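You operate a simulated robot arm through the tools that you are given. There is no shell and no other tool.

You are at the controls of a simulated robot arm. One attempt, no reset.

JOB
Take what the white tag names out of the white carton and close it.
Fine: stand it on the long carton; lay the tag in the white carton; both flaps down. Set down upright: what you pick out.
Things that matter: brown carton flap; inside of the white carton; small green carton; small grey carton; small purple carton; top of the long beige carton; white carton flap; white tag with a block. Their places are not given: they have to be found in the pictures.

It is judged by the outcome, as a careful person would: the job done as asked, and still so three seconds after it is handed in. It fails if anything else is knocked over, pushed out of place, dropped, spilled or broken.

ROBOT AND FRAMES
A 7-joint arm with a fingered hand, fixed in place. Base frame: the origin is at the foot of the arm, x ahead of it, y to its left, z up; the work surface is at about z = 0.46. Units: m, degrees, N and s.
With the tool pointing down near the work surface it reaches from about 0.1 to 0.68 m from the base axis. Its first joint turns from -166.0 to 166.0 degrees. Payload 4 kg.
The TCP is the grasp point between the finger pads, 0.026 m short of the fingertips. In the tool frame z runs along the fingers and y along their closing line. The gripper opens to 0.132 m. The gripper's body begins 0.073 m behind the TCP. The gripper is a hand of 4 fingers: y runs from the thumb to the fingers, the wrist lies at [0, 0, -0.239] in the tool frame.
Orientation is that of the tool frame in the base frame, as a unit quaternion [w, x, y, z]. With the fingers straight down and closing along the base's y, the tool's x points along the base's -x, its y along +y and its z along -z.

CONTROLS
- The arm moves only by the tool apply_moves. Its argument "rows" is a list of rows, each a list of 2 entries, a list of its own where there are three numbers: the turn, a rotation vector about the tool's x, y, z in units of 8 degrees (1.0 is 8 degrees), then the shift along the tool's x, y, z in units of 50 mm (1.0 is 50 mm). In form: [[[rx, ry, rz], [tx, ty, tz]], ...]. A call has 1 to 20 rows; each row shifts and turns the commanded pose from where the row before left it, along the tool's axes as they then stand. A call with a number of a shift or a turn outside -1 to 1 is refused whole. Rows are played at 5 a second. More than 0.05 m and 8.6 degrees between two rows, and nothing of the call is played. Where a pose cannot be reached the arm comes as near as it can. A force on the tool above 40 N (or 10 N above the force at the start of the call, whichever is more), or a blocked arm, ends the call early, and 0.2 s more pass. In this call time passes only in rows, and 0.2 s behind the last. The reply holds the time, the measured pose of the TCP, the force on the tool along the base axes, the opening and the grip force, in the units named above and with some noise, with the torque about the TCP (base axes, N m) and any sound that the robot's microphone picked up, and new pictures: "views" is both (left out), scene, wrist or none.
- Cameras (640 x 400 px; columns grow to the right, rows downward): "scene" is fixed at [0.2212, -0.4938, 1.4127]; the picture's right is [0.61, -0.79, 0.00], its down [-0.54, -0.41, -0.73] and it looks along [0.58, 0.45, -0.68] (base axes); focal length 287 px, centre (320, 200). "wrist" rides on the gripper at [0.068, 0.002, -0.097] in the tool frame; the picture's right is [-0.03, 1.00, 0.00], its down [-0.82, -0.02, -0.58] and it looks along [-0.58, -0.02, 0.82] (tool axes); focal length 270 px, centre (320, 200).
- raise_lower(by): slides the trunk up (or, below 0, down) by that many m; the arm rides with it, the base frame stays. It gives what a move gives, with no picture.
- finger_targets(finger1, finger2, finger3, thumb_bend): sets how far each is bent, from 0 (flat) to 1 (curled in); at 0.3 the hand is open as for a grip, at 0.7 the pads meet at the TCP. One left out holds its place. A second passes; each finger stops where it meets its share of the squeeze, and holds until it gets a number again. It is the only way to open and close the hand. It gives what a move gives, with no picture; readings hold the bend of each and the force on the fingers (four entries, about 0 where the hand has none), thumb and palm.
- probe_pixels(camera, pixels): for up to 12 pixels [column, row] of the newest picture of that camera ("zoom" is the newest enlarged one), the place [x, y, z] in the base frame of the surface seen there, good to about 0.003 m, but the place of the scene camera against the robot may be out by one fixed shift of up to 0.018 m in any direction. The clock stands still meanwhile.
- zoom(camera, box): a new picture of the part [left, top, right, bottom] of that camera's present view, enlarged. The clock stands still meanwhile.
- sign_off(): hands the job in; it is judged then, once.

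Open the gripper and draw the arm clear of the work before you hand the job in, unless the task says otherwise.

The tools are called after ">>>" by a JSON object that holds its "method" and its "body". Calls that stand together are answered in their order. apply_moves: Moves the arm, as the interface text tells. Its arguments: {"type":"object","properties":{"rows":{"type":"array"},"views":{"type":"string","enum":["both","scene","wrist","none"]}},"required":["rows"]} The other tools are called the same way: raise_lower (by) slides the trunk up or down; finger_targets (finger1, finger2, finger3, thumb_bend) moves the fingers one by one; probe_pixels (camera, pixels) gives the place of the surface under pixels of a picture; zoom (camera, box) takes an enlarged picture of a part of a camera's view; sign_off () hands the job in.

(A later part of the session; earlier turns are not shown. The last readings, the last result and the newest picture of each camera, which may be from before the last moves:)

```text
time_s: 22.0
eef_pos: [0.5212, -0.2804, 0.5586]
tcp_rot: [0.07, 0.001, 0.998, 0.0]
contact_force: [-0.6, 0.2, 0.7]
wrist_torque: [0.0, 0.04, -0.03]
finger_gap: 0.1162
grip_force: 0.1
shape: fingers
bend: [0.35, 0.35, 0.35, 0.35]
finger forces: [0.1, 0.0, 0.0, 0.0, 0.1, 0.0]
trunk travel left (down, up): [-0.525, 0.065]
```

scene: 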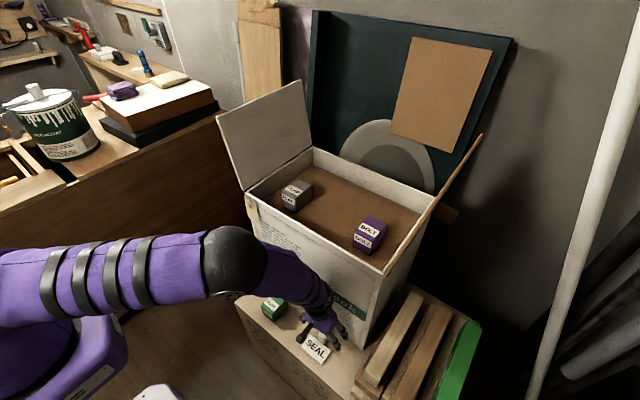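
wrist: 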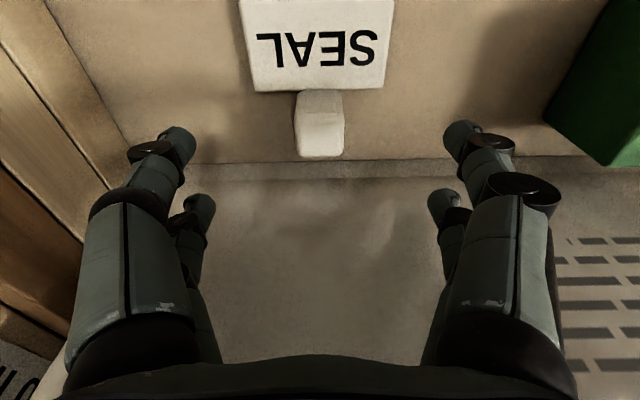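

The hand is 6 cm above the block, now seen at (295–345, 90–158). I probe it for a refined centre.

>>> {"method": "probe_pixels", "body": {"camera": "wrist", "pixels": [[298, 125], [341, 125], [302, 153], [339, 153], [320, 156], [320, 113], [320, 95], [320, 135], [248, 85], [384, 82], [245, 20], [390, 15]]}}

```text
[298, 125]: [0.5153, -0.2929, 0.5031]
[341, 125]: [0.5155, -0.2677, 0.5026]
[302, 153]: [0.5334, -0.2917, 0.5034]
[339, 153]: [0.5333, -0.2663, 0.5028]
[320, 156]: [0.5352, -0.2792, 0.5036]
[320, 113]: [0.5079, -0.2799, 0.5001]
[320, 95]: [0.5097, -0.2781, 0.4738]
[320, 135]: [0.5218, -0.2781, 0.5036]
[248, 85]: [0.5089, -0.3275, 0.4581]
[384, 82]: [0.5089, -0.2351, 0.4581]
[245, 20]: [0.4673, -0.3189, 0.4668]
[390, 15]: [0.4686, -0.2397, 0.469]
```

The block centre is (0.522, −0.2795), so I am aligned within 1 mm. I descend vertically to a TCP height of 0.503, keeping the tips above the tag plate.

>>> {"method": "apply_moves", "body": {"rows": [[[0, 0, 0], [0.078, 0.01, 0.55]], [[0, 0, 0], [0.077, 0.01, 0.55]]], "views": "both"}}

```text
time_s: 22.6
eef_pos: [0.5211, -0.2784, 0.5027]
tcp_rot: [0.07, 0.001, 0.998, 0.0]
contact_force: [0.0, -0.7, 0.3]
wrist_torque: [0.02, 0.02, 0.0]
finger_gap: 0.1162
grip_force: 0.1
shape: fingers
bend: [0.35, 0.35, 0.35, 0.35]
finger forces: [0.0, 0.1, 0.1, 0.0, 0.0, 0.0]
trunk travel left (down, up): [-0.525, 0.065]
```

scene: 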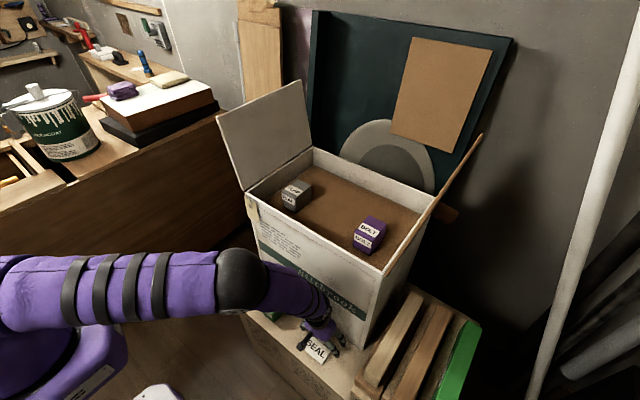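
wrist: 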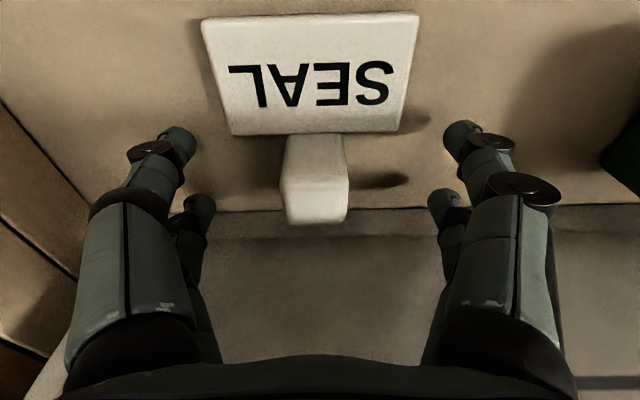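

The fingers straddle the block at (315,180), with tips just above the plate. I close in two stages.

>>> {"method": "finger_targets", "body": {"finger1": 0.55, "finger2": 0.55, "finger3": 0.55, "thumb_bend": 0.55}}

>>> {"method": "zoom", "body": {"camera": "wrist", "box": [0, 0, 640, 400]}}

```text
time_s: 23.6
eef_pos: [0.521, -0.278, 0.5027]
tcp_rot: [0.07, -0.001, 0.998, 0.0]
contact_force: [-0.1, -0.2, -0.3]
wrist_torque: [0.0, 0.0, 0.0]
finger_gap: 0.0624
grip_force: 3.8
shape: fingers
bend: [0.51, 0.55, 0.55, 0.53]
finger forces: [4.0, 0.0, 0.0, 0.0, 3.8, 0.0]
trunk travel left (down, up): [-0.525, 0.065]
```

```text
1.00 times, centred on (320, 200) of wrist (not enlarged: the box is as wide or as high as the picture)
```

zoom: 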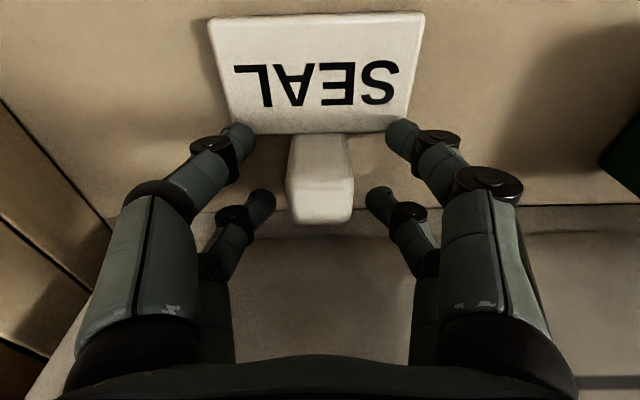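

The near pair met the plate's edges (4 N each) at (240,130) and (400,130), so those tips sit lower than expected. I probe the tips before adjusting.

>>> {"method": "probe_pixels", "body": {"camera": "wrist", "pixels": [[240, 130], [248, 135], [400, 130], [393, 135], [262, 200], [380, 200], [222, 130], [420, 120], [230, 110], [415, 100], [320, 195], [390, 125]]}}

```text
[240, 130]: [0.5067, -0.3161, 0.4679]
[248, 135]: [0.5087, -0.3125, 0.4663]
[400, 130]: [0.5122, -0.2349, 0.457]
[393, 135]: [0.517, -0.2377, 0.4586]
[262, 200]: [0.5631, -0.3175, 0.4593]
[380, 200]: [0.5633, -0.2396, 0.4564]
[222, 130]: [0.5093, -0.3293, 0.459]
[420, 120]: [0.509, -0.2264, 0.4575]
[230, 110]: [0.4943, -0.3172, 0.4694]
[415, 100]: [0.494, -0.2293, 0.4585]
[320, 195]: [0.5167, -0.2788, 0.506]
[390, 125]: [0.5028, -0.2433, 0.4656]
```

Those probes read the older wrist picture; I probe the same pixels on the newest (zoom) picture.

>>> {"method": "probe_pixels", "body": {"camera": "zoom", "pixels": [[240, 130], [245, 136], [400, 130], [393, 136], [262, 200], [380, 200], [225, 150], [415, 145], [290, 165], [350, 165], [320, 195], [265, 210]]}}

```text
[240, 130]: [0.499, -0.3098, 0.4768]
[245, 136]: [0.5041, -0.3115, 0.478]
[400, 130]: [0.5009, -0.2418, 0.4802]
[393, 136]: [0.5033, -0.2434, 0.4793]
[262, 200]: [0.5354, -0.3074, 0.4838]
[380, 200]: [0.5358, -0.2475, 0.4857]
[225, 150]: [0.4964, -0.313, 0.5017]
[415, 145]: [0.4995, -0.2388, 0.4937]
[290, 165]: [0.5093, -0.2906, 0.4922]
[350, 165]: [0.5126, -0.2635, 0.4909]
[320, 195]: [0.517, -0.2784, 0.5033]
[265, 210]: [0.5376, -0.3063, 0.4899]
```

The near tips ride on the plate's top edge. I reopen, raise 9 mm and close again on the block only.

>>> {"method": "finger_targets", "body": {"finger1": 0.4, "finger2": 0.4, "finger3": 0.4, "thumb_bend": 0.4}}

>>> {"method": "apply_moves", "body": {"rows": [[[0, 0, 0], [-0.025, 0.0, -0.18]]], "views": "wrist"}}

>>> {"method": "probe_pixels", "body": {"camera": "wrist", "pixels": [[290, 165], [345, 165], [320, 190], [320, 205], [300, 210], [340, 210]]}}

```text
time_s: 24.6
eef_pos: [0.5215, -0.278, 0.5039]
tcp_rot: [0.069, 0.0, 0.998, 0.001]
contact_force: [-0.1, -0.2, -0.4]
wrist_torque: [0.0, -0.02, -0.05]
finger_gap: 0.0994
grip_force: 0.0
shape: fingers
bend: [0.4, 0.4, 0.4, 0.4]
finger forces: [0.0, 0.0, 0.0, 0.1, 0.0, 0.0]
trunk travel left (down, up): [-0.525, 0.065]
```

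```text
time_s: 25.0
eef_pos: [0.5216, -0.2786, 0.5125]
tcp_rot: [0.071, 0.0, 0.998, 0.0]
contact_force: [0.4, -0.8, 0.6]
wrist_torque: [-0.02, 0.0, -0.01]
finger_gap: 0.0993
grip_force: 0.0
shape: fingers
bend: [0.4, 0.4, 0.4, 0.4]
finger forces: [0.0, 0.0, 0.0, 0.0, 0.1, 0.1]
trunk travel left (down, up): [-0.525, 0.065]
```

wrist: 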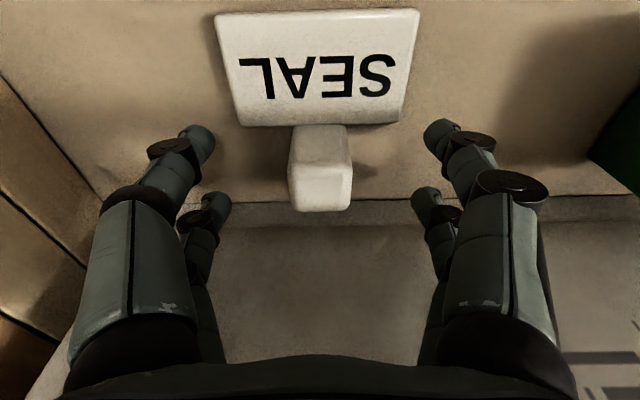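

```text
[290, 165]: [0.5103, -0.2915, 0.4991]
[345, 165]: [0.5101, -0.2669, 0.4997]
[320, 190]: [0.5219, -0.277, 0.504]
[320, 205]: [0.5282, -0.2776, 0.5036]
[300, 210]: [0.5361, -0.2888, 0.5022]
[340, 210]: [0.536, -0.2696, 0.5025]
```

Block is at y≈−0.278 and x≈0.508–0.537, still centred under the hand. I close again at TCP z 0.5125 in two stages.

>>> {"method": "finger_targets", "body": {"finger1": 0.57, "finger2": 0.57, "finger3": 0.57, "thumb_bend": 0.57}}

>>> {"method": "zoom", "body": {"camera": "wrist", "box": [0, 0, 640, 400]}}

```text
time_s: 26.0
eef_pos: [0.5221, -0.2785, 0.5122]
tcp_rot: [0.07, 0.0, 0.998, 0.001]
contact_force: [-1.1, -0.5, 0.7]
wrist_torque: [0.0, -0.02, -0.01]
finger_gap: 0.0463
grip_force: 0.0
shape: fingers
bend: [0.56, 0.56, 0.56, 0.56]
finger forces: [0.0, 0.0, 0.0, 0.0, 0.0, 0.1]
trunk travel left (down, up): [-0.525, 0.065]
```

```text
1.00 times, centred on (320, 200) of wrist (not enlarged: the box is as wide or as high as the picture)
```

zoom: 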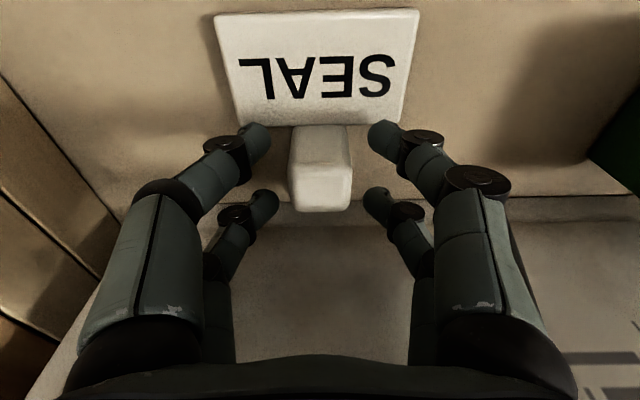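

No contact with the plate this time; both pairs flank the block. I close fully.

>>> {"method": "finger_targets", "body": {"finger1": 0.7, "finger2": 0.7, "finger3": 0.7, "thumb_bend": 0.7}}

>>> {"method": "zoom", "body": {"camera": "wrist", "box": [0, 0, 640, 400]}}

```text
time_s: 27.0
eef_pos: [0.5224, -0.2777, 0.5117]
tcp_rot: [0.07, 0.0, 0.998, 0.0]
contact_force: [-0.1, -0.6, -0.1]
wrist_torque: [0.01, 0.03, -0.03]
finger_gap: 0.0248
grip_force: 12.6
shape: fingers
bend: [0.62, 0.63, 0.64, 0.66]
finger forces: [7.0, 5.8, 4.1, 0.1, 8.0, 0.0]
trunk travel left (down, up): [-0.525, 0.065]
```

```text
1.00 times, centred on (320, 200) of wrist (not enlarged: the box is as wide or as high as the picture)
```

zoom: 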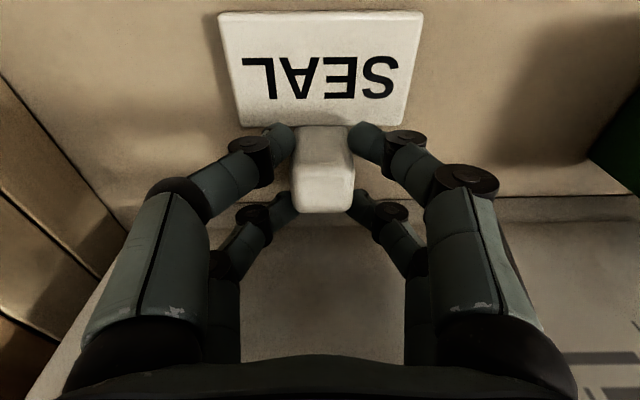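

All four fingers hold the block (grip 12.6 N). I lift 2–3 cm vertically and check that plate comes level with it.

>>> {"method": "apply_moves", "body": {"rows": [[[0, 0, 0], [-0.02, 0, -0.15]], [[0, 0, 0], [-0.05, 0, -0.35]]], "views": "both"}}

>>> {"method": "probe_pixels", "body": {"camera": "wrist", "pixels": [[235, 30], [400, 30], [250, 110], [385, 110], [325, 190], [325, 160]]}}

```text
time_s: 27.6
eef_pos: [0.5208, -0.2773, 0.5378]
tcp_rot: [0.068, 0.0, 0.998, 0.0]
contact_force: [0.1, -0.8, -0.7]
wrist_torque: [0.01, 0.0, -0.03]
finger_gap: 0.025
grip_force: 12.4
shape: fingers
bend: [0.62, 0.63, 0.64, 0.66]
finger forces: [6.9, 5.9, 4.0, 0.1, 8.1, 0.0]
trunk travel left (down, up): [-0.525, 0.065]
```

scene: 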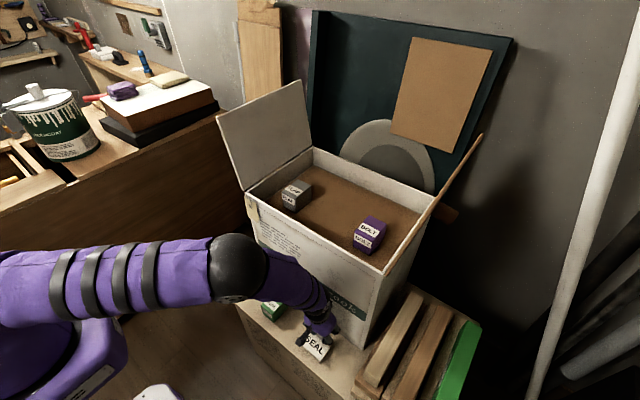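
wrist: 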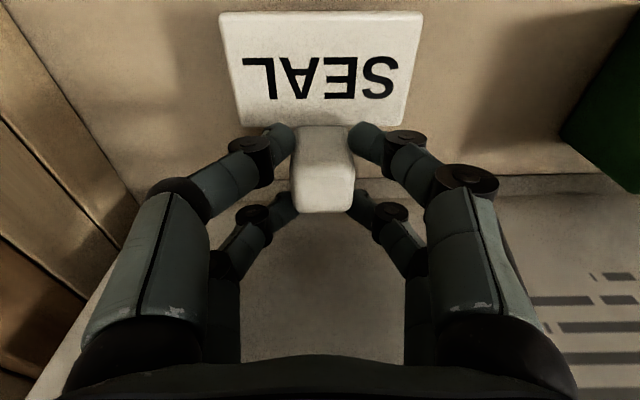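

```text
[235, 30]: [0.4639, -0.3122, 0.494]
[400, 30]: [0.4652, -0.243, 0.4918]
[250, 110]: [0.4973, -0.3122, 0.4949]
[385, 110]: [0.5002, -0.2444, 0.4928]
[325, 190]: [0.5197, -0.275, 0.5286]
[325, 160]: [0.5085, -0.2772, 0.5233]
```

The tag rises level with the block. I lift it straight up above the white carton's rim.

>>> {"method": "apply_moves", "body": {"rows": [[[0, 0, 0], [-0.128, 0, -0.911]], [[0, 0, 0], [-0.128, 0, -0.911]], [[0, 0, 0], [-0.128, 0, -0.911]], [[0, 0, 0], [-0.128, 0, -0.911]], [[0, 0, 0], [-0.128, 0, -0.911]], [[0, 0, 0], [-0.128, 0, -0.911]], [[0, 0, 0], [-0.128, 0, -0.911]], [[0, 0, 0], [-0.128, 0, -0.911]], [[0, 0, 0], [-0.128, 0, -0.911]], [[0, 0, 0], [-0.128, 0, -0.911]]], "views": "both"}}

```text
time_s: 29.8
eef_pos: [0.522, -0.2777, 1.0009]
tcp_rot: [0.069, 0.0, 0.998, 0.0]
contact_force: [-0.1, 0.6, -0.3]
wrist_torque: [0.02, -0.01, 0.0]
finger_gap: 0.0183
grip_force: 13.3
shape: fingers
bend: [0.63, 0.64, 0.64, 0.68]
finger forces: [5.8, 4.8, 9.3, 0.0, 6.3, 0.1]
trunk travel left (down, up): [-0.525, 0.065]
```

scene: 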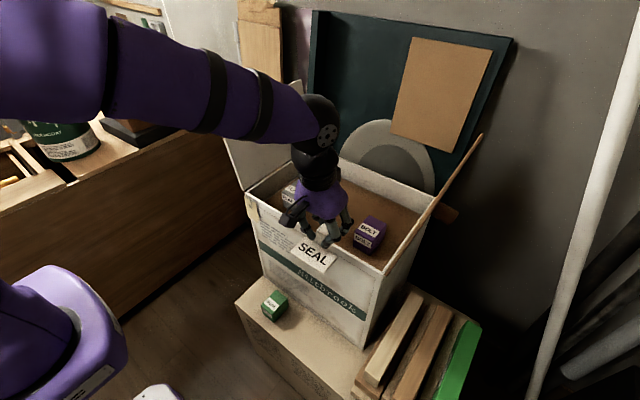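
wrist: 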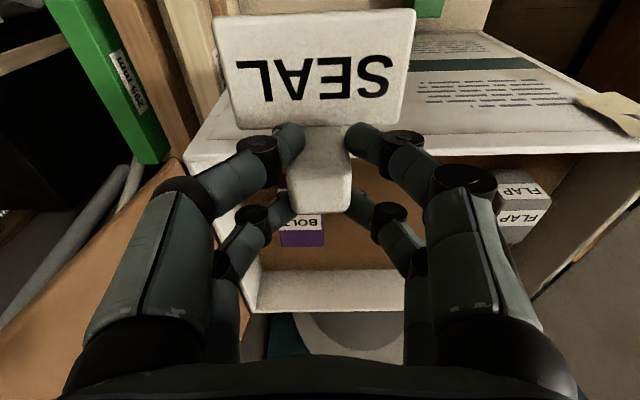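

The tag is above the rim, but the grip readings changed a bit (gap 0.018). I probe the plate and block to see how it sits in the fingers.

>>> {"method": "probe_pixels", "body": {"camera": "wrist", "pixels": [[225, 30], [405, 25], [245, 115], [390, 110], [300, 205], [340, 205], [320, 160], [300, 170], [345, 170]]}}

>>> {"method": "zoom", "body": {"camera": "scene", "box": [260, 150, 400, 290]}}

```text
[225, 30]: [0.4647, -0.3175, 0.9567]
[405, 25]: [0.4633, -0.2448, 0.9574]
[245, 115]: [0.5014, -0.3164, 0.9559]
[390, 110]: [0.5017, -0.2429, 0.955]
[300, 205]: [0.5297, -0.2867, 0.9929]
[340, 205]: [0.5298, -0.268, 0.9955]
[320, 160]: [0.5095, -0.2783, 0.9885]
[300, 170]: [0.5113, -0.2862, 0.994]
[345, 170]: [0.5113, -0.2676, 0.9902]
```

```text
2.86 times, centred on (330, 220) of scene
```

zoom: 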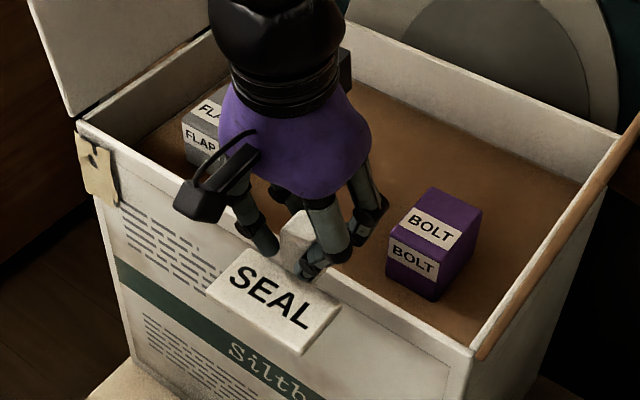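

The plate is level (z≈0.956) and well held. I carry it over the spot the green carton left, between the grey and purple cartons.

>>> {"method": "apply_moves", "body": {"rows": [[[0, 0, 0], [-0.555, 0.327, 0.078]], [[0, 0, 0], [-0.555, 0.327, 0.078]], [[0, 0, 0], [-0.555, 0.327, 0.078]], [[0, 0, 0], [-0.555, 0.327, 0.078]], [[0, 0, 0], [-0.555, 0.327, 0.078]], [[0, 0, 0], [-0.555, 0.327, 0.078]]], "views": "both"}}

```text
time_s: 31.2
eef_pos: [0.6908, -0.1791, 0.9981]
tcp_rot: [0.069, 0.001, 0.998, 0.0]
contact_force: [-0.3, 0.0, -0.1]
wrist_torque: [0.0, 0.02, 0.02]
finger_gap: 0.0182
grip_force: 13.4
shape: fingers
bend: [0.63, 0.64, 0.64, 0.68]
finger forces: [5.8, 4.9, 9.2, 0.0, 7.2, 0.0]
trunk travel left (down, up): [-0.525, 0.065]
```

scene: 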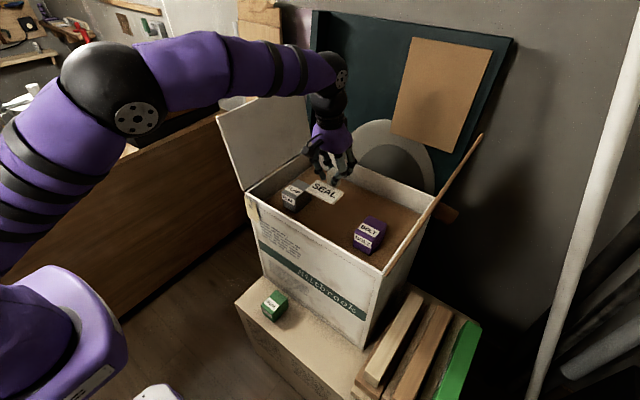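
wrist: 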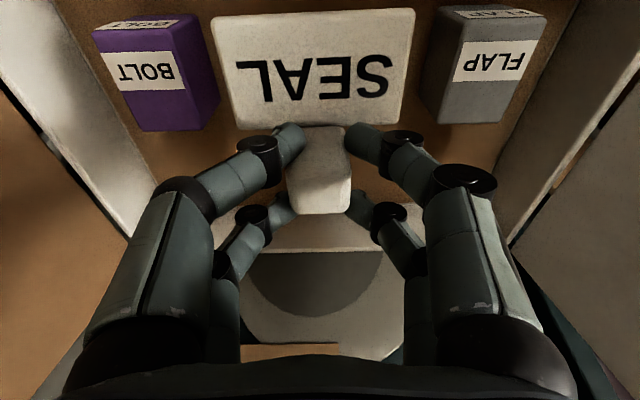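

The tag hangs between the purple and grey cartons with about 5 cm on each side. I descend most of the way.

>>> {"method": "apply_moves", "body": {"rows": [[[0, 0, 0], [0.117, 0, 0.832]], [[0, 0, 0], [0.117, 0, 0.832]], [[0, 0, 0], [0.08, 0, 0.57]]], "views": "both"}}

```text
time_s: 32.0
eef_pos: [0.6913, -0.1798, 0.8845]
tcp_rot: [0.07, 0.0, 0.998, 0.0]
contact_force: [0.2, 0.3, -0.5]
wrist_torque: [0.0, -0.02, -0.02]
finger_gap: 0.0181
grip_force: 13.8
shape: fingers
bend: [0.63, 0.64, 0.64, 0.68]
finger forces: [5.9, 4.8, 9.1, 0.1, 7.7, 0.1]
trunk travel left (down, up): [-0.525, 0.065]
```

scene: 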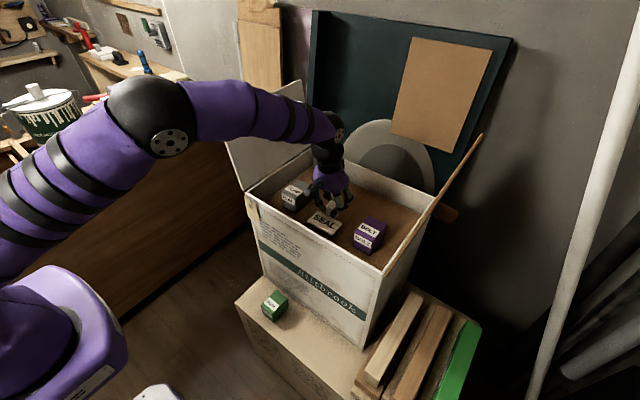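
wrist: 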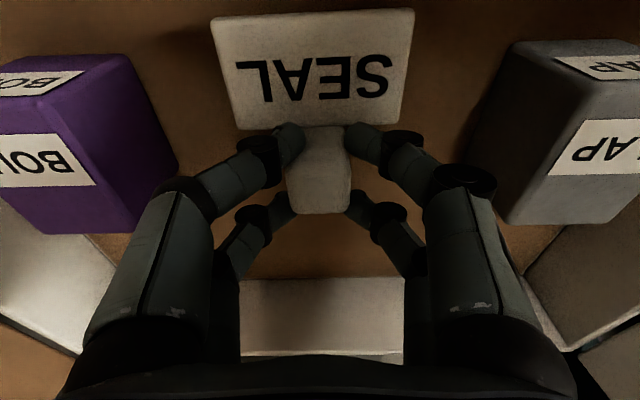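

About 17 mm left before the tag meets the floor. I creep down in small steps.

>>> {"method": "apply_moves", "body": {"rows": [[[0, 0, 0], [0.028, 0, 0.2]], [[0, 0, 0], [0.008, 0, 0.06]], [[0, 0, 0], [0.006, 0, 0.04]]], "views": "none"}}

```text
time_s: 32.8
eef_pos: [0.6904, -0.1806, 0.8694]
tcp_rot: [0.07, 0.0, 0.998, 0.0]
contact_force: [0.1, -0.5, -0.4]
wrist_torque: [0.02, -0.01, 0.01]
finger_gap: 0.0184
grip_force: 14.0
shape: fingers
bend: [0.63, 0.64, 0.64, 0.68]
finger forces: [6.0, 4.9, 8.8, 0.1, 8.0, 0.0]
trunk travel left (down, up): [-0.525, 0.065]
```

No contact yet; contact is expected near TCP z 0.867. I creep 2–3 mm more.

>>> {"method": "apply_moves", "body": {"rows": [[[0, 0, 0], [0.004, 0, 0.03]], [[0, 0, 0], [0.004, 0, 0.03]]], "views": "wrist"}}

```text
time_s: 33.4
eef_pos: [0.69, -0.1801, 0.8692]
tcp_rot: [0.07, 0.0, 0.998, 0.0]
contact_force: [0.4, -0.3, -1.0]
wrist_torque: [0.03, 0.01, -0.03]
finger_gap: 0.0183
grip_force: 13.7
shape: fingers
bend: [0.63, 0.64, 0.64, 0.68]
finger forces: [6.0, 4.9, 8.9, 0.1, 8.1, 0.1]
trunk travel left (down, up): [-0.525, 0.065]
```

wrist: 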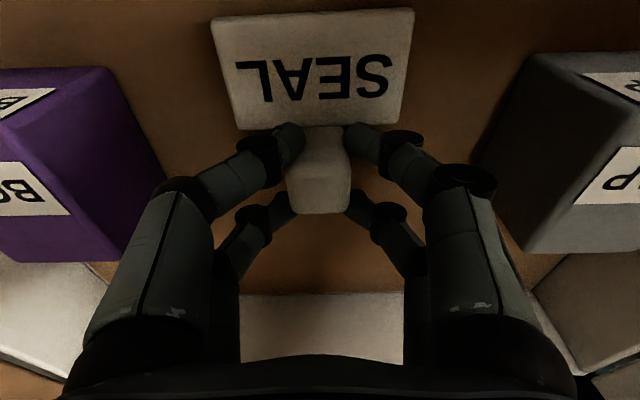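

Still no contact force. I continue with two more 2 mm steps.

>>> {"method": "apply_moves", "body": {"rows": [[[0, 0, 0], [0.006, 0, 0.04]]], "views": "none"}}

>>> {"method": "apply_moves", "body": {"rows": [[[0, 0, 0], [0.006, 0, 0.03]]], "views": "wrist"}}

>>> {"method": "probe_pixels", "body": {"camera": "wrist", "pixels": [[225, 30], [405, 25], [245, 115], [390, 110], [320, 205], [450, 60], [180, 60], [440, 100], [200, 30]]}}

```text
time_s: 33.8
eef_pos: [0.6908, -0.1793, 0.8649]
tcp_rot: [0.069, 0.0, 0.998, 0.0]
contact_force: [0.9, -0.2, 1.8]
wrist_torque: [-0.05, 0.08, 0.03]
finger_gap: 0.0182
grip_force: 14.4
shape: fingers
bend: [0.64, 0.64, 0.64, 0.68]
finger forces: [6.4, 5.3, 8.9, 0.0, 8.7, 0.1]
trunk travel left (down, up): [-0.525, 0.065]
```

```text
time_s: 34.2
eef_pos: [0.6907, -0.1782, 0.8648]
tcp_rot: [0.07, 0.0, 0.998, 0.0]
contact_force: [1.0, 1.8, 6.5]
wrist_torque: [-0.04, 0.09, 0.05]
finger_gap: 0.0182
grip_force: 16.2
shape: fingers
bend: [0.64, 0.64, 0.64, 0.68]
finger forces: [7.3, 5.4, 8.7, 0.1, 9.7, 0.0]
trunk travel left (down, up): [-0.525, 0.065]
```

wrist: 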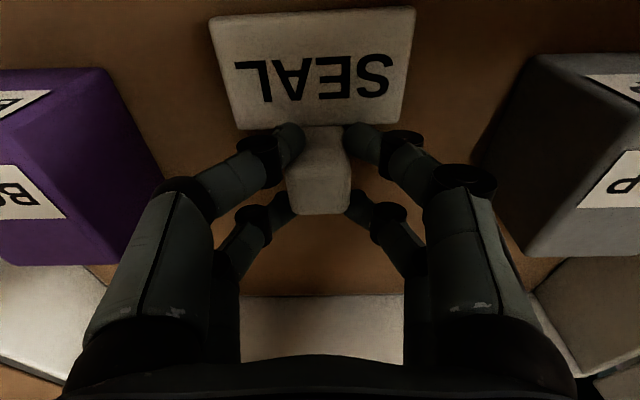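

```text
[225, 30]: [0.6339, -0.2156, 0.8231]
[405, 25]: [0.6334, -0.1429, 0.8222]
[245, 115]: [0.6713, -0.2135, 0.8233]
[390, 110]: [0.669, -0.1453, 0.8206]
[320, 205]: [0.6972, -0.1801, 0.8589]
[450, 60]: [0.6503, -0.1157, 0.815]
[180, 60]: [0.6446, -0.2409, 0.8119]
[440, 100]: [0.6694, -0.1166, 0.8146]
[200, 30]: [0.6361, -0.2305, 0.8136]
```

The plate rests flat (z≈0.822 against floor 0.8135) with 6.5 N contact. I open the fingers in stages.

>>> {"method": "finger_targets", "body": {"finger1": 0.57, "finger2": 0.57, "finger3": 0.57, "thumb_bend": 0.57}}

>>> {"method": "finger_targets", "body": {"finger1": 0.45, "finger2": 0.45, "finger3": 0.45, "thumb_bend": 0.45}}

>>> {"method": "zoom", "body": {"camera": "wrist", "box": [0, 0, 640, 400]}}

```text
time_s: 35.2
eef_pos: [0.6911, -0.1799, 0.8641]
tcp_rot: [0.07, 0.0, 0.998, 0.001]
contact_force: [-0.2, -0.4, 0.2]
wrist_torque: [0.02, 0.04, 0.01]
finger_gap: 0.0451
grip_force: 0.1
shape: fingers
bend: [0.56, 0.56, 0.56, 0.56]
finger forces: [0.0, 0.1, 0.1, 0.0, 0.0, 0.1]
trunk travel left (down, up): [-0.525, 0.065]
```

```text
time_s: 36.2
eef_pos: [0.6912, -0.1795, 0.8638]
tcp_rot: [0.07, 0.0, 0.998, 0.0]
contact_force: [-0.2, 0.4, -0.6]
wrist_torque: [0.02, 0.01, 0.03]
finger_gap: 0.0823
grip_force: 0.1
shape: fingers
bend: [0.45, 0.45, 0.45, 0.45]
finger forces: [0.0, 0.1, 0.0, 0.0, 0.0, 0.1]
trunk travel left (down, up): [-0.525, 0.065]
```

```text
1.00 times, centred on (320, 200) of wrist (not enlarged: the box is as wide or as high as the picture)
```

zoom: 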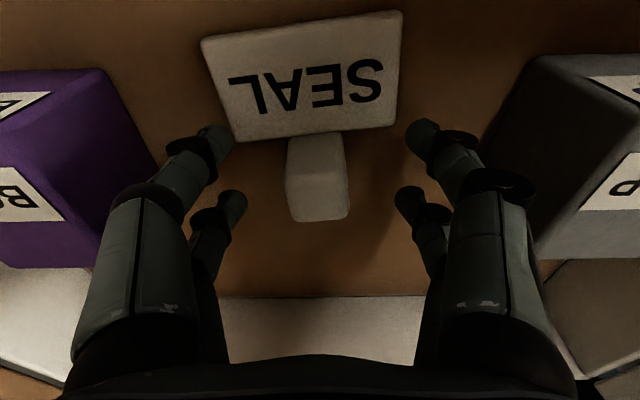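

The tag lies flat on the floor between the cartons, released. I rise straight up and out of the carton.

>>> {"method": "apply_moves", "body": {"rows": [[[0, 0, 0], [-0.064, 0, -0.45]], [[0, 0, 0], [-0.128, 0, -0.911]], [[0, 0, 0], [-0.128, 0, -0.911]], [[0, 0, 0], [-0.128, 0, -0.911]], [[0, 0, 0], [-0.128, 0, -0.911]]], "views": "both"}}

>>> {"method": "probe_pixels", "body": {"camera": "wrist", "pixels": [[320, 100], [20, 100], [60, 250], [600, 100], [580, 280]]}}

```text
time_s: 37.4
eef_pos: [0.6879, -0.1784, 1.0747]
tcp_rot: [0.07, 0.0, 0.998, 0.001]
contact_force: [-0.4, -0.7, 0.3]
wrist_torque: [0.02, 0.0, -0.03]
finger_gap: 0.0823
grip_force: 0.0
shape: fingers
bend: [0.45, 0.45, 0.45, 0.45]
finger forces: [0.1, 0.0, 0.1, 0.0, 0.0, 0.0]
trunk travel left (down, up): [-0.525, 0.065]
```

scene: 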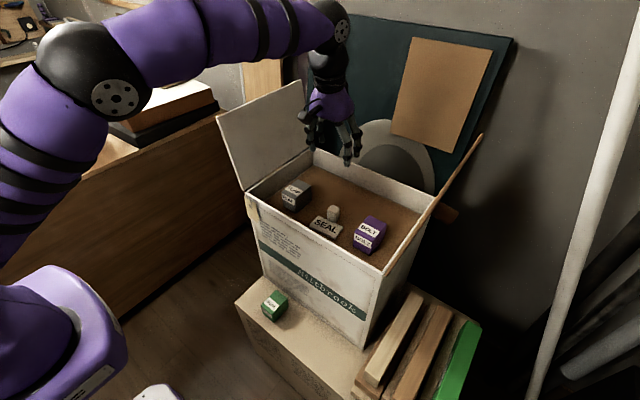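
wrist: 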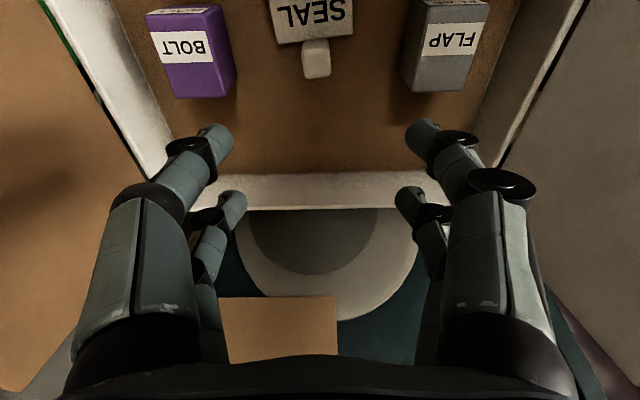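

```text
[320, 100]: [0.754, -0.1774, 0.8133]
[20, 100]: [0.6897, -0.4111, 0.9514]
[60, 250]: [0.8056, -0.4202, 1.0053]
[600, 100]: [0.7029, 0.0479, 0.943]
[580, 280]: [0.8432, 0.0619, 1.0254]
```

The tag lies in the carton beside the untouched grey and purple cartons. Next come the flaps; I probe the surroundings left of the white flap and right of the brown flap for free space.

>>> {"method": "probe_pixels", "body": {"camera": "scene", "pixels": [[190, 95], [215, 112], [220, 130], [200, 150], [228, 118], [300, 86], [160, 130], [130, 200], [262, 95], [240, 190], [305, 130], [275, 160]]}}

>>> {"method": "probe_pixels", "body": {"camera": "scene", "pixels": [[482, 136], [455, 178], [430, 215], [386, 270], [455, 213], [470, 160], [400, 300], [415, 250], [445, 215], [478, 320], [560, 250], [600, 100]]}}

```text
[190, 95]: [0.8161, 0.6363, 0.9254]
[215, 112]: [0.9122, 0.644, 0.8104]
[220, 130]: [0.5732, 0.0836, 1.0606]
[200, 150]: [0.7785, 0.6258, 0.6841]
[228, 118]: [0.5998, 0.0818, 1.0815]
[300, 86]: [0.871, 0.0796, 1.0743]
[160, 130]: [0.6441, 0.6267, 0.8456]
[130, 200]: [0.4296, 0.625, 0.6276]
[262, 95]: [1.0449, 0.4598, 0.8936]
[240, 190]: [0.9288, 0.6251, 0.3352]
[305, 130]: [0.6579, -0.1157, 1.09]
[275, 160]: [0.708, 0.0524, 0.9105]
```

```text
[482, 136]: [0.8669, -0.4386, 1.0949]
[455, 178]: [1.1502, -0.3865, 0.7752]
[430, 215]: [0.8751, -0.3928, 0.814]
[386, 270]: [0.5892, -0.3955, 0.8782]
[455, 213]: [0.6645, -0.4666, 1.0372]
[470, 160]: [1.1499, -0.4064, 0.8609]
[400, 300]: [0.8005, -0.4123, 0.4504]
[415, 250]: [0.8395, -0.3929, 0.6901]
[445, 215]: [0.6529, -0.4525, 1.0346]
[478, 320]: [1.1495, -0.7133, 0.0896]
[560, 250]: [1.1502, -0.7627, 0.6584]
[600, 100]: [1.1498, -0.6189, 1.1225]
```

The left side is free out to y≈0.62. On the right something brown protrudes near scene (450,213) by the flap; I zoom in to understand it and probe the pole.

>>> {"method": "zoom", "body": {"camera": "scene", "box": [370, 110, 530, 290]}}

>>> {"method": "probe_pixels", "body": {"camera": "scene", "pixels": [[610, 100], [575, 250], [450, 210], [450, 217], [440, 208], [435, 212], [457, 210], [440, 220], [470, 152], [455, 180], [445, 195], [420, 222]]}}

```text
2.22 times, centred on (450, 200) of scene
```

zoom: 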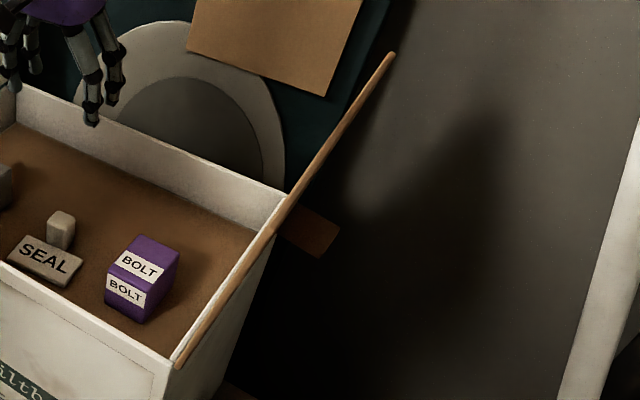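

```text
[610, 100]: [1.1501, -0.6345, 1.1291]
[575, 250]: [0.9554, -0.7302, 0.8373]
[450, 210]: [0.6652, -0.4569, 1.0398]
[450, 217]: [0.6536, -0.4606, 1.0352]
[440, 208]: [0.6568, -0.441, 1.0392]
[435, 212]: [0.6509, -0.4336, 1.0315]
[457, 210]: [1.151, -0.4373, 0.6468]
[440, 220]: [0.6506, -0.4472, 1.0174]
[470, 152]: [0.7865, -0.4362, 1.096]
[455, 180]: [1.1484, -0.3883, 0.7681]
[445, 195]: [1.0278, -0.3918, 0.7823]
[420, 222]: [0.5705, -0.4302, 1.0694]
```

A small tab sticks out from the brown flap's outer face at (0.66, −0.45, 1.03); it moves with the flap. I start with the white flap: rise above the flap tops and cross to its outer side at y≈0.16.

>>> {"method": "apply_moves", "body": {"rows": [[[0, 0, 0], [0.083, 0, -0.753]], [[0, 0, 0], [0.083, 0, -0.753]], [[0, 0, 0], [0.083, 0, -0.753]], [[0, 0, 0], [0, 0.9, 0]], [[0, 0, 0], [0, 0.9, 0]], [[0, 0, 0], [0, 0.9, 0]]], "views": "both"}}

```text
time_s: 38.8
eef_pos: [0.6632, -0.0447, 1.1812]
tcp_rot: [0.07, 0.001, 0.998, -0.001]
contact_force: [0.0, -0.2, 0.1]
wrist_torque: [-0.01, -0.03, -0.01]
finger_gap: 0.0825
grip_force: 0.0
shape: fingers
bend: [0.45, 0.45, 0.45, 0.45]
finger forces: [0.0, 0.0, 0.1, 0.0, 0.0, 0.0]
trunk travel left (down, up): [-0.525, 0.065]
```

scene: 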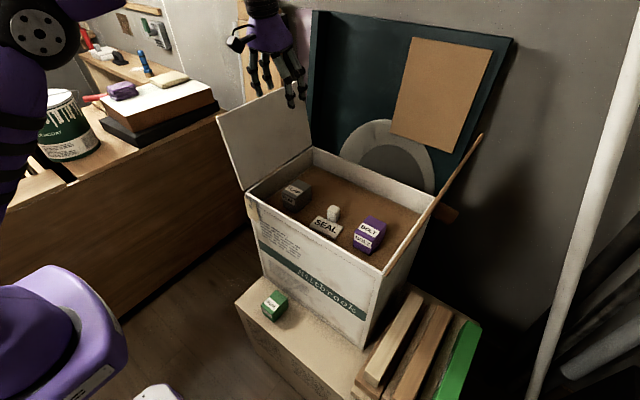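
wrist: 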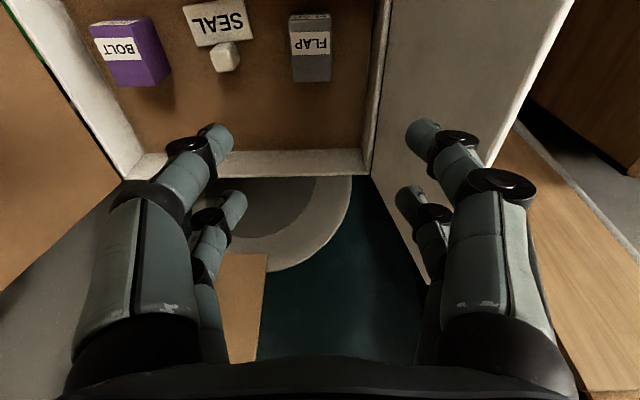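

The inside looks tidy from above and the flap top is about 4 cm below the tips. I continue over the flap to y≈0.18.

>>> {"method": "apply_moves", "body": {"rows": [[[0, 0, 0], [0, 0.9, 0]], [[0, 0, 0], [0, 0.9, 0]], [[0, 0, 0], [0, 0.9, 0]], [[0, 0, 0], [0, 0.9, 0]], [[0, 0, 0], [0, 0.9, 0]]], "views": "both"}}

>>> {"method": "probe_pixels", "body": {"camera": "wrist", "pixels": [[200, 60], [240, 60], [160, 100], [260, 120], [280, 180]]}}

```text
time_s: 40.0
eef_pos: [0.6628, 0.1831, 1.1798]
tcp_rot: [0.07, 0.001, 0.998, -0.001]
contact_force: [-0.6, 0.9, 0.5]
wrist_torque: [-0.04, 0.02, 0.01]
finger_gap: 0.0825
grip_force: 0.0
shape: fingers
bend: [0.45, 0.45, 0.45, 0.45]
finger forces: [0.0, 0.0, 0.0, 0.0, 0.1, 0.1]
trunk travel left (down, up): [-0.525, 0.065]
```

scene: 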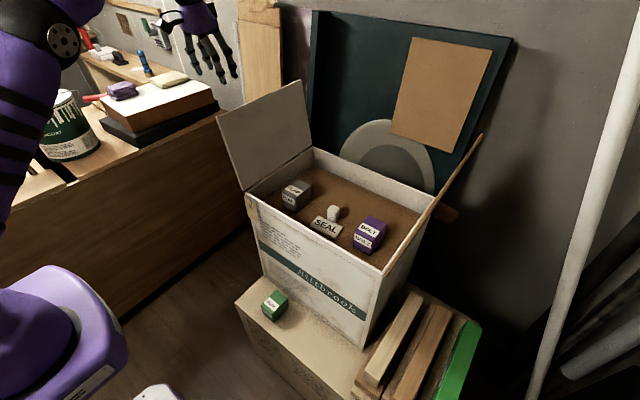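
wrist: 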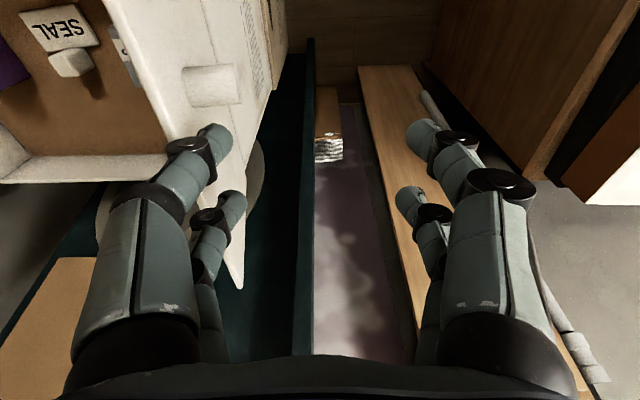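

```text
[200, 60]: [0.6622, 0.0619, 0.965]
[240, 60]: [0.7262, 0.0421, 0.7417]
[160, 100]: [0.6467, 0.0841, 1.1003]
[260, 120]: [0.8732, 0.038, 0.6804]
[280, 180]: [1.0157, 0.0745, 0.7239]
```

A white tab protrudes outward from the white flap at wrist (182–242, 65–105). I probe its extent.

>>> {"method": "probe_pixels", "body": {"camera": "wrist", "pixels": [[190, 85], [212, 85], [236, 85], [210, 72], [210, 100], [238, 98], [165, 60], [175, 95], [150, 30], [215, 115], [205, 40], [120, 15]]}}

>>> {"method": "zoom", "body": {"camera": "wrist", "box": [60, 0, 300, 150]}}

```text
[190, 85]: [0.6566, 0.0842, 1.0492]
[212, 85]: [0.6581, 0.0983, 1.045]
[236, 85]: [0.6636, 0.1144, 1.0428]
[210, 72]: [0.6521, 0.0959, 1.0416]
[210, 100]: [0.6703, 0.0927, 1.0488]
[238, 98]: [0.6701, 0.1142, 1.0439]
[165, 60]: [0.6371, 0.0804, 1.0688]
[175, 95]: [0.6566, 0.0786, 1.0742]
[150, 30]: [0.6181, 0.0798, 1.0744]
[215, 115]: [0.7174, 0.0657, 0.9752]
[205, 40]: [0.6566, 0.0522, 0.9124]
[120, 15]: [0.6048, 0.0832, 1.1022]
```

```text
2.67 times, centred on (180, 75) of wrist
```

zoom: 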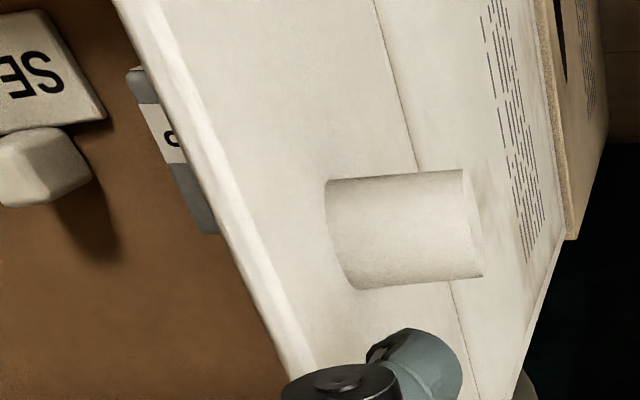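

The white flap carries a round knob at x 0.649–0.673, z≈1.035, sticking out to y≈0.115. I will push beside it, at x≈0.606: move back, untilt, open the fingers to 0.3 and lower outside the flap.

>>> {"method": "apply_moves", "body": {"rows": [[[0, 0, 0], [0.565, 0, -0.08]], [[0, 0, 0], [0.565, 0.1, -0.08]], [[0, 1, 0], [0, 0, 0]]], "views": "none"}}

>>> {"method": "finger_targets", "body": {"finger1": 0.3, "finger2": 0.3, "finger3": 0.3, "thumb_bend": 0.3}}

>>> {"method": "apply_moves", "body": {"rows": [[[0, 0, 0], [0, 0, 0.75]], [[0, 0, 0], [0, 0, 0.75]], [[0, 0, 0], [0, 0, 0.75]], [[0, 0, 0], [0, 0, 0.75]]], "views": "both"}}

```text
time_s: 40.8
eef_pos: [0.6053, 0.1846, 1.1807]
tcp_rot: [-0.001, 0.0, 1.0, 0.0]
contact_force: [-0.5, 0.3, 0.2]
wrist_torque: [0.02, 0.02, 0.0]
finger_gap: 0.0827
grip_force: 0.0
shape: fingers
bend: [0.45, 0.45, 0.45, 0.45]
finger forces: [0.0, 0.0, 0.1, 0.0, 0.1, 0.0]
trunk travel left (down, up): [-0.525, 0.065]
```

```text
time_s: 41.8
eef_pos: [0.6033, 0.1853, 1.1815]
tcp_rot: [0.0, 0.0, 1.0, 0.0]
contact_force: [-0.1, -0.7, 0.9]
wrist_torque: [-0.02, 0.01, 0.03]
finger_gap: 0.1325
grip_force: 0.0
shape: fingers
bend: [0.3, 0.3, 0.3, 0.3]
finger forces: [0.0, 0.0, 0.1, 0.1, 0.1, 0.1]
trunk travel left (down, up): [-0.525, 0.065]
```

```text
time_s: 42.8
eef_pos: [0.6062, 0.1867, 1.0283]
tcp_rot: [0.0, -0.001, 1.0, 0.0]
contact_force: [0.4, 0.2, -0.3]
wrist_torque: [-0.04, 0.01, 0.02]
finger_gap: 0.1326
grip_force: 0.0
shape: fingers
bend: [0.3, 0.3, 0.3, 0.3]
finger forces: [0.0, 0.1, 0.0, 0.0, 0.1, 0.1]
trunk travel left (down, up): [-0.525, 0.065]
```

scene: 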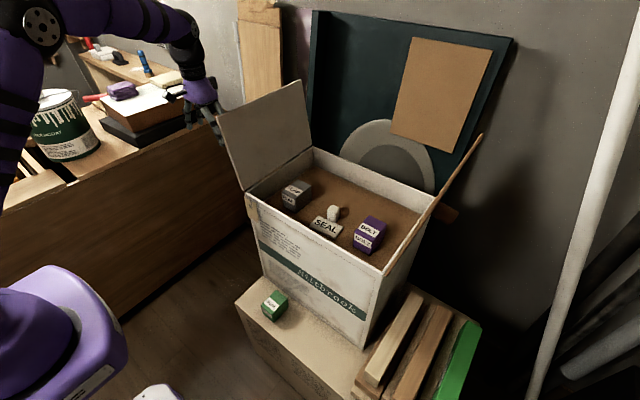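
wrist: 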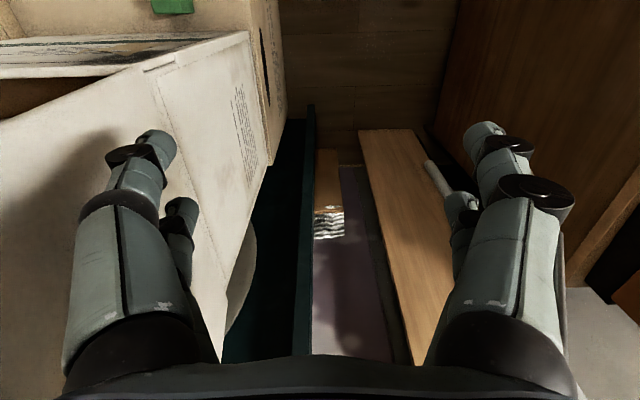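

The hand is outside the white flap, with the left fingers facing it. I move toward −y in 1 cm steps and watch force and motion.

>>> {"method": "apply_moves", "body": {"rows": [[[0, 0, 0], [0, -0.3, 0]], [[0, 0, 0], [0, -0.2, 0]], [[0, 0, 0], [0, -0.2, 0]], [[0, 0, 0], [0, -0.2, 0]]], "views": "both"}}

```text
time_s: 43.8
eef_pos: [0.6046, 0.1425, 1.0311]
tcp_rot: [-0.001, 0.0, 1.0, 0.0]
contact_force: [-1.0, 1.1, 0.7]
wrist_torque: [-0.03, 0.01, -0.01]
finger_gap: 0.132
grip_force: 1.1
shape: fingers
bend: [0.3, 0.3, 0.3, 0.3]
finger forces: [0.0, 0.0, 0.2, 0.0, 0.8, 0.1]
trunk travel left (down, up): [-0.525, 0.065]
```

scene: 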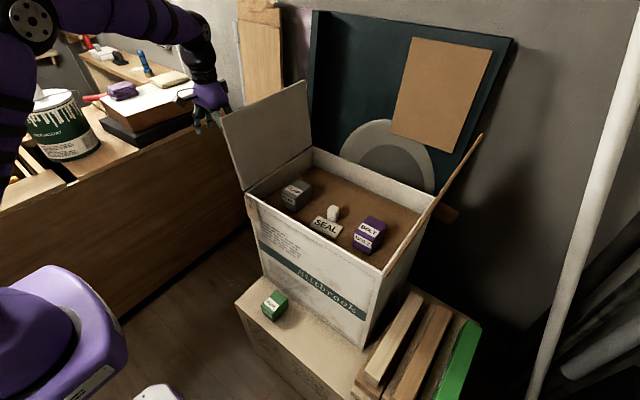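
wrist: 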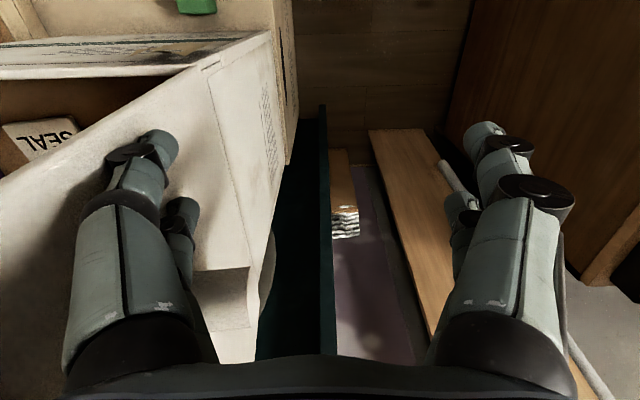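

The flap yields at about 1 N and is moving toward vertical. I keep pushing slowly.

>>> {"method": "apply_moves", "body": {"rows": [[[0, 0, 0], [0, -0.2, 0]], [[0, 0, 0], [0, -0.2, 0]], [[0, 0, 0], [0, -0.2, 0]], [[0, 0, 0], [0, -0.2, 0]]], "views": "both"}}

```text
time_s: 44.8
eef_pos: [0.6056, 0.1009, 1.0304]
tcp_rot: [0.001, 0.0, 1.0, 0.0]
contact_force: [0.4, 1.7, -0.4]
wrist_torque: [0.06, 0.02, -0.03]
finger_gap: 0.131
grip_force: 0.9
shape: fingers
bend: [0.3, 0.3, 0.31, 0.31]
finger forces: [0.1, 0.0, 0.6, 0.0, 0.9, 0.0]
trunk travel left (down, up): [-0.525, 0.065]
```

scene: 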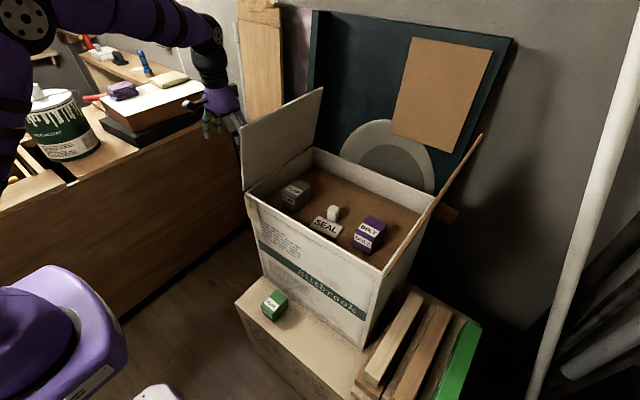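
wrist: 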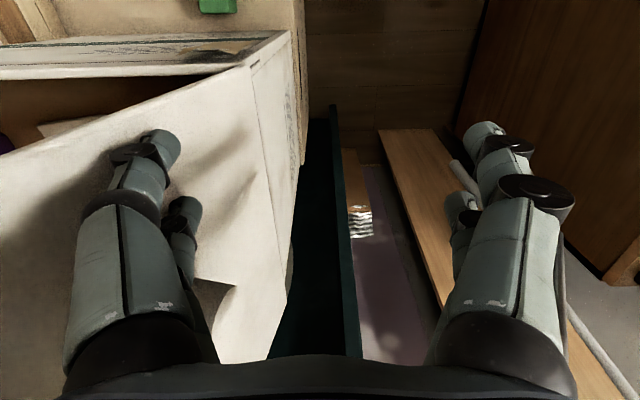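

The flap has passed vertical and stays against the fingers with light friction. I keep pushing along the hinge arc.

>>> {"method": "apply_moves", "body": {"rows": [[[0, 0, 0], [0, -0.3, 0]], [[0, 0, 0], [0, -0.3, 0]], [[0, 0, 0], [0, -0.3, 0.06]], [[0, 0, 0], [0, -0.25, 0.15]], [[0, 0, 0], [0, -0.25, 0.2]]], "views": "both"}}

```text
time_s: 46.0
eef_pos: [0.6051, 0.0294, 1.0107]
tcp_rot: [0.0, 0.0, 1.0, 0.0]
contact_force: [0.3, 0.3, -0.5]
wrist_torque: [-0.02, 0.02, 0.01]
finger_gap: 0.1319
grip_force: 0.3
shape: fingers
bend: [0.3, 0.3, 0.31, 0.3]
finger forces: [0.0, 0.0, 0.2, 0.0, 0.3, 0.0]
trunk travel left (down, up): [-0.525, 0.065]
```

scene: 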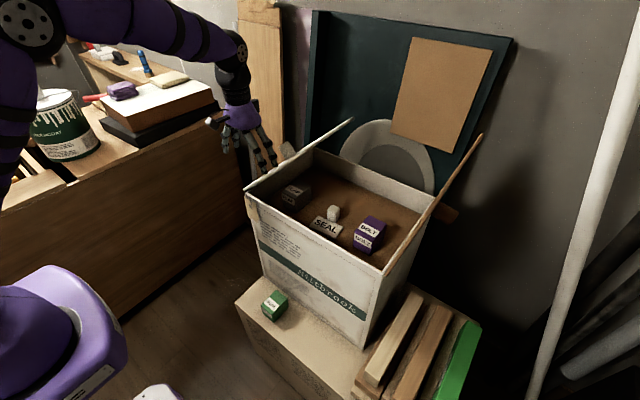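
wrist: 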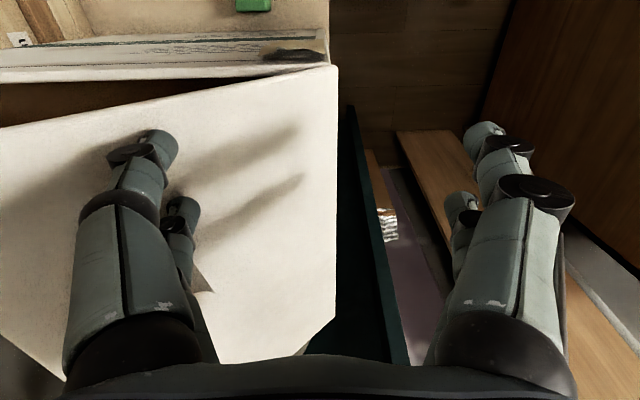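

The flap follows down at about 45°, still lightly against the fingers. I continue along the arc.

>>> {"method": "apply_moves", "body": {"rows": [[[0, 0, 0], [0, -0.2, 0.26]], [[0, 0, 0], [0, -0.24, 0.36]], [[0, 0, 0], [0, -0.2, 0.42]], [[0, 0, 0], [0, -0.12, 0.4]]], "views": "both"}}

```text
time_s: 47.0
eef_pos: [0.6053, -0.007, 0.9384]
tcp_rot: [0.0, 0.0, 1.0, 0.0]
contact_force: [0.1, 0.9, 0.5]
wrist_torque: [0.0, 0.01, -0.03]
finger_gap: 0.1327
grip_force: 0.2
shape: fingers
bend: [0.3, 0.3, 0.3, 0.3]
finger forces: [0.0, 0.1, 0.4, 0.1, 0.3, 0.0]
trunk travel left (down, up): [-0.525, 0.065]
```

scene: 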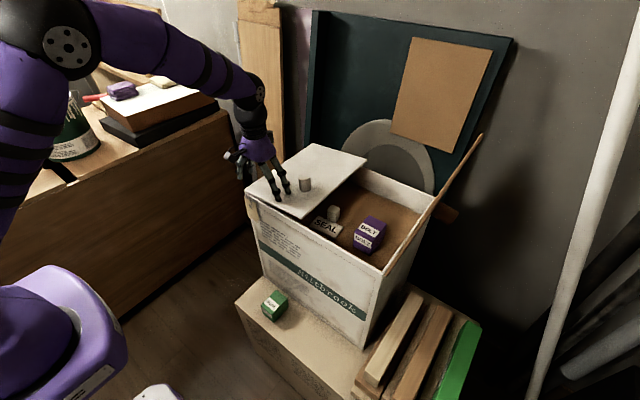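
wrist: 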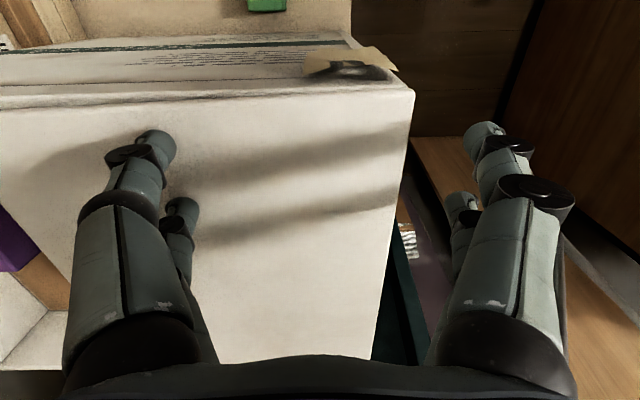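

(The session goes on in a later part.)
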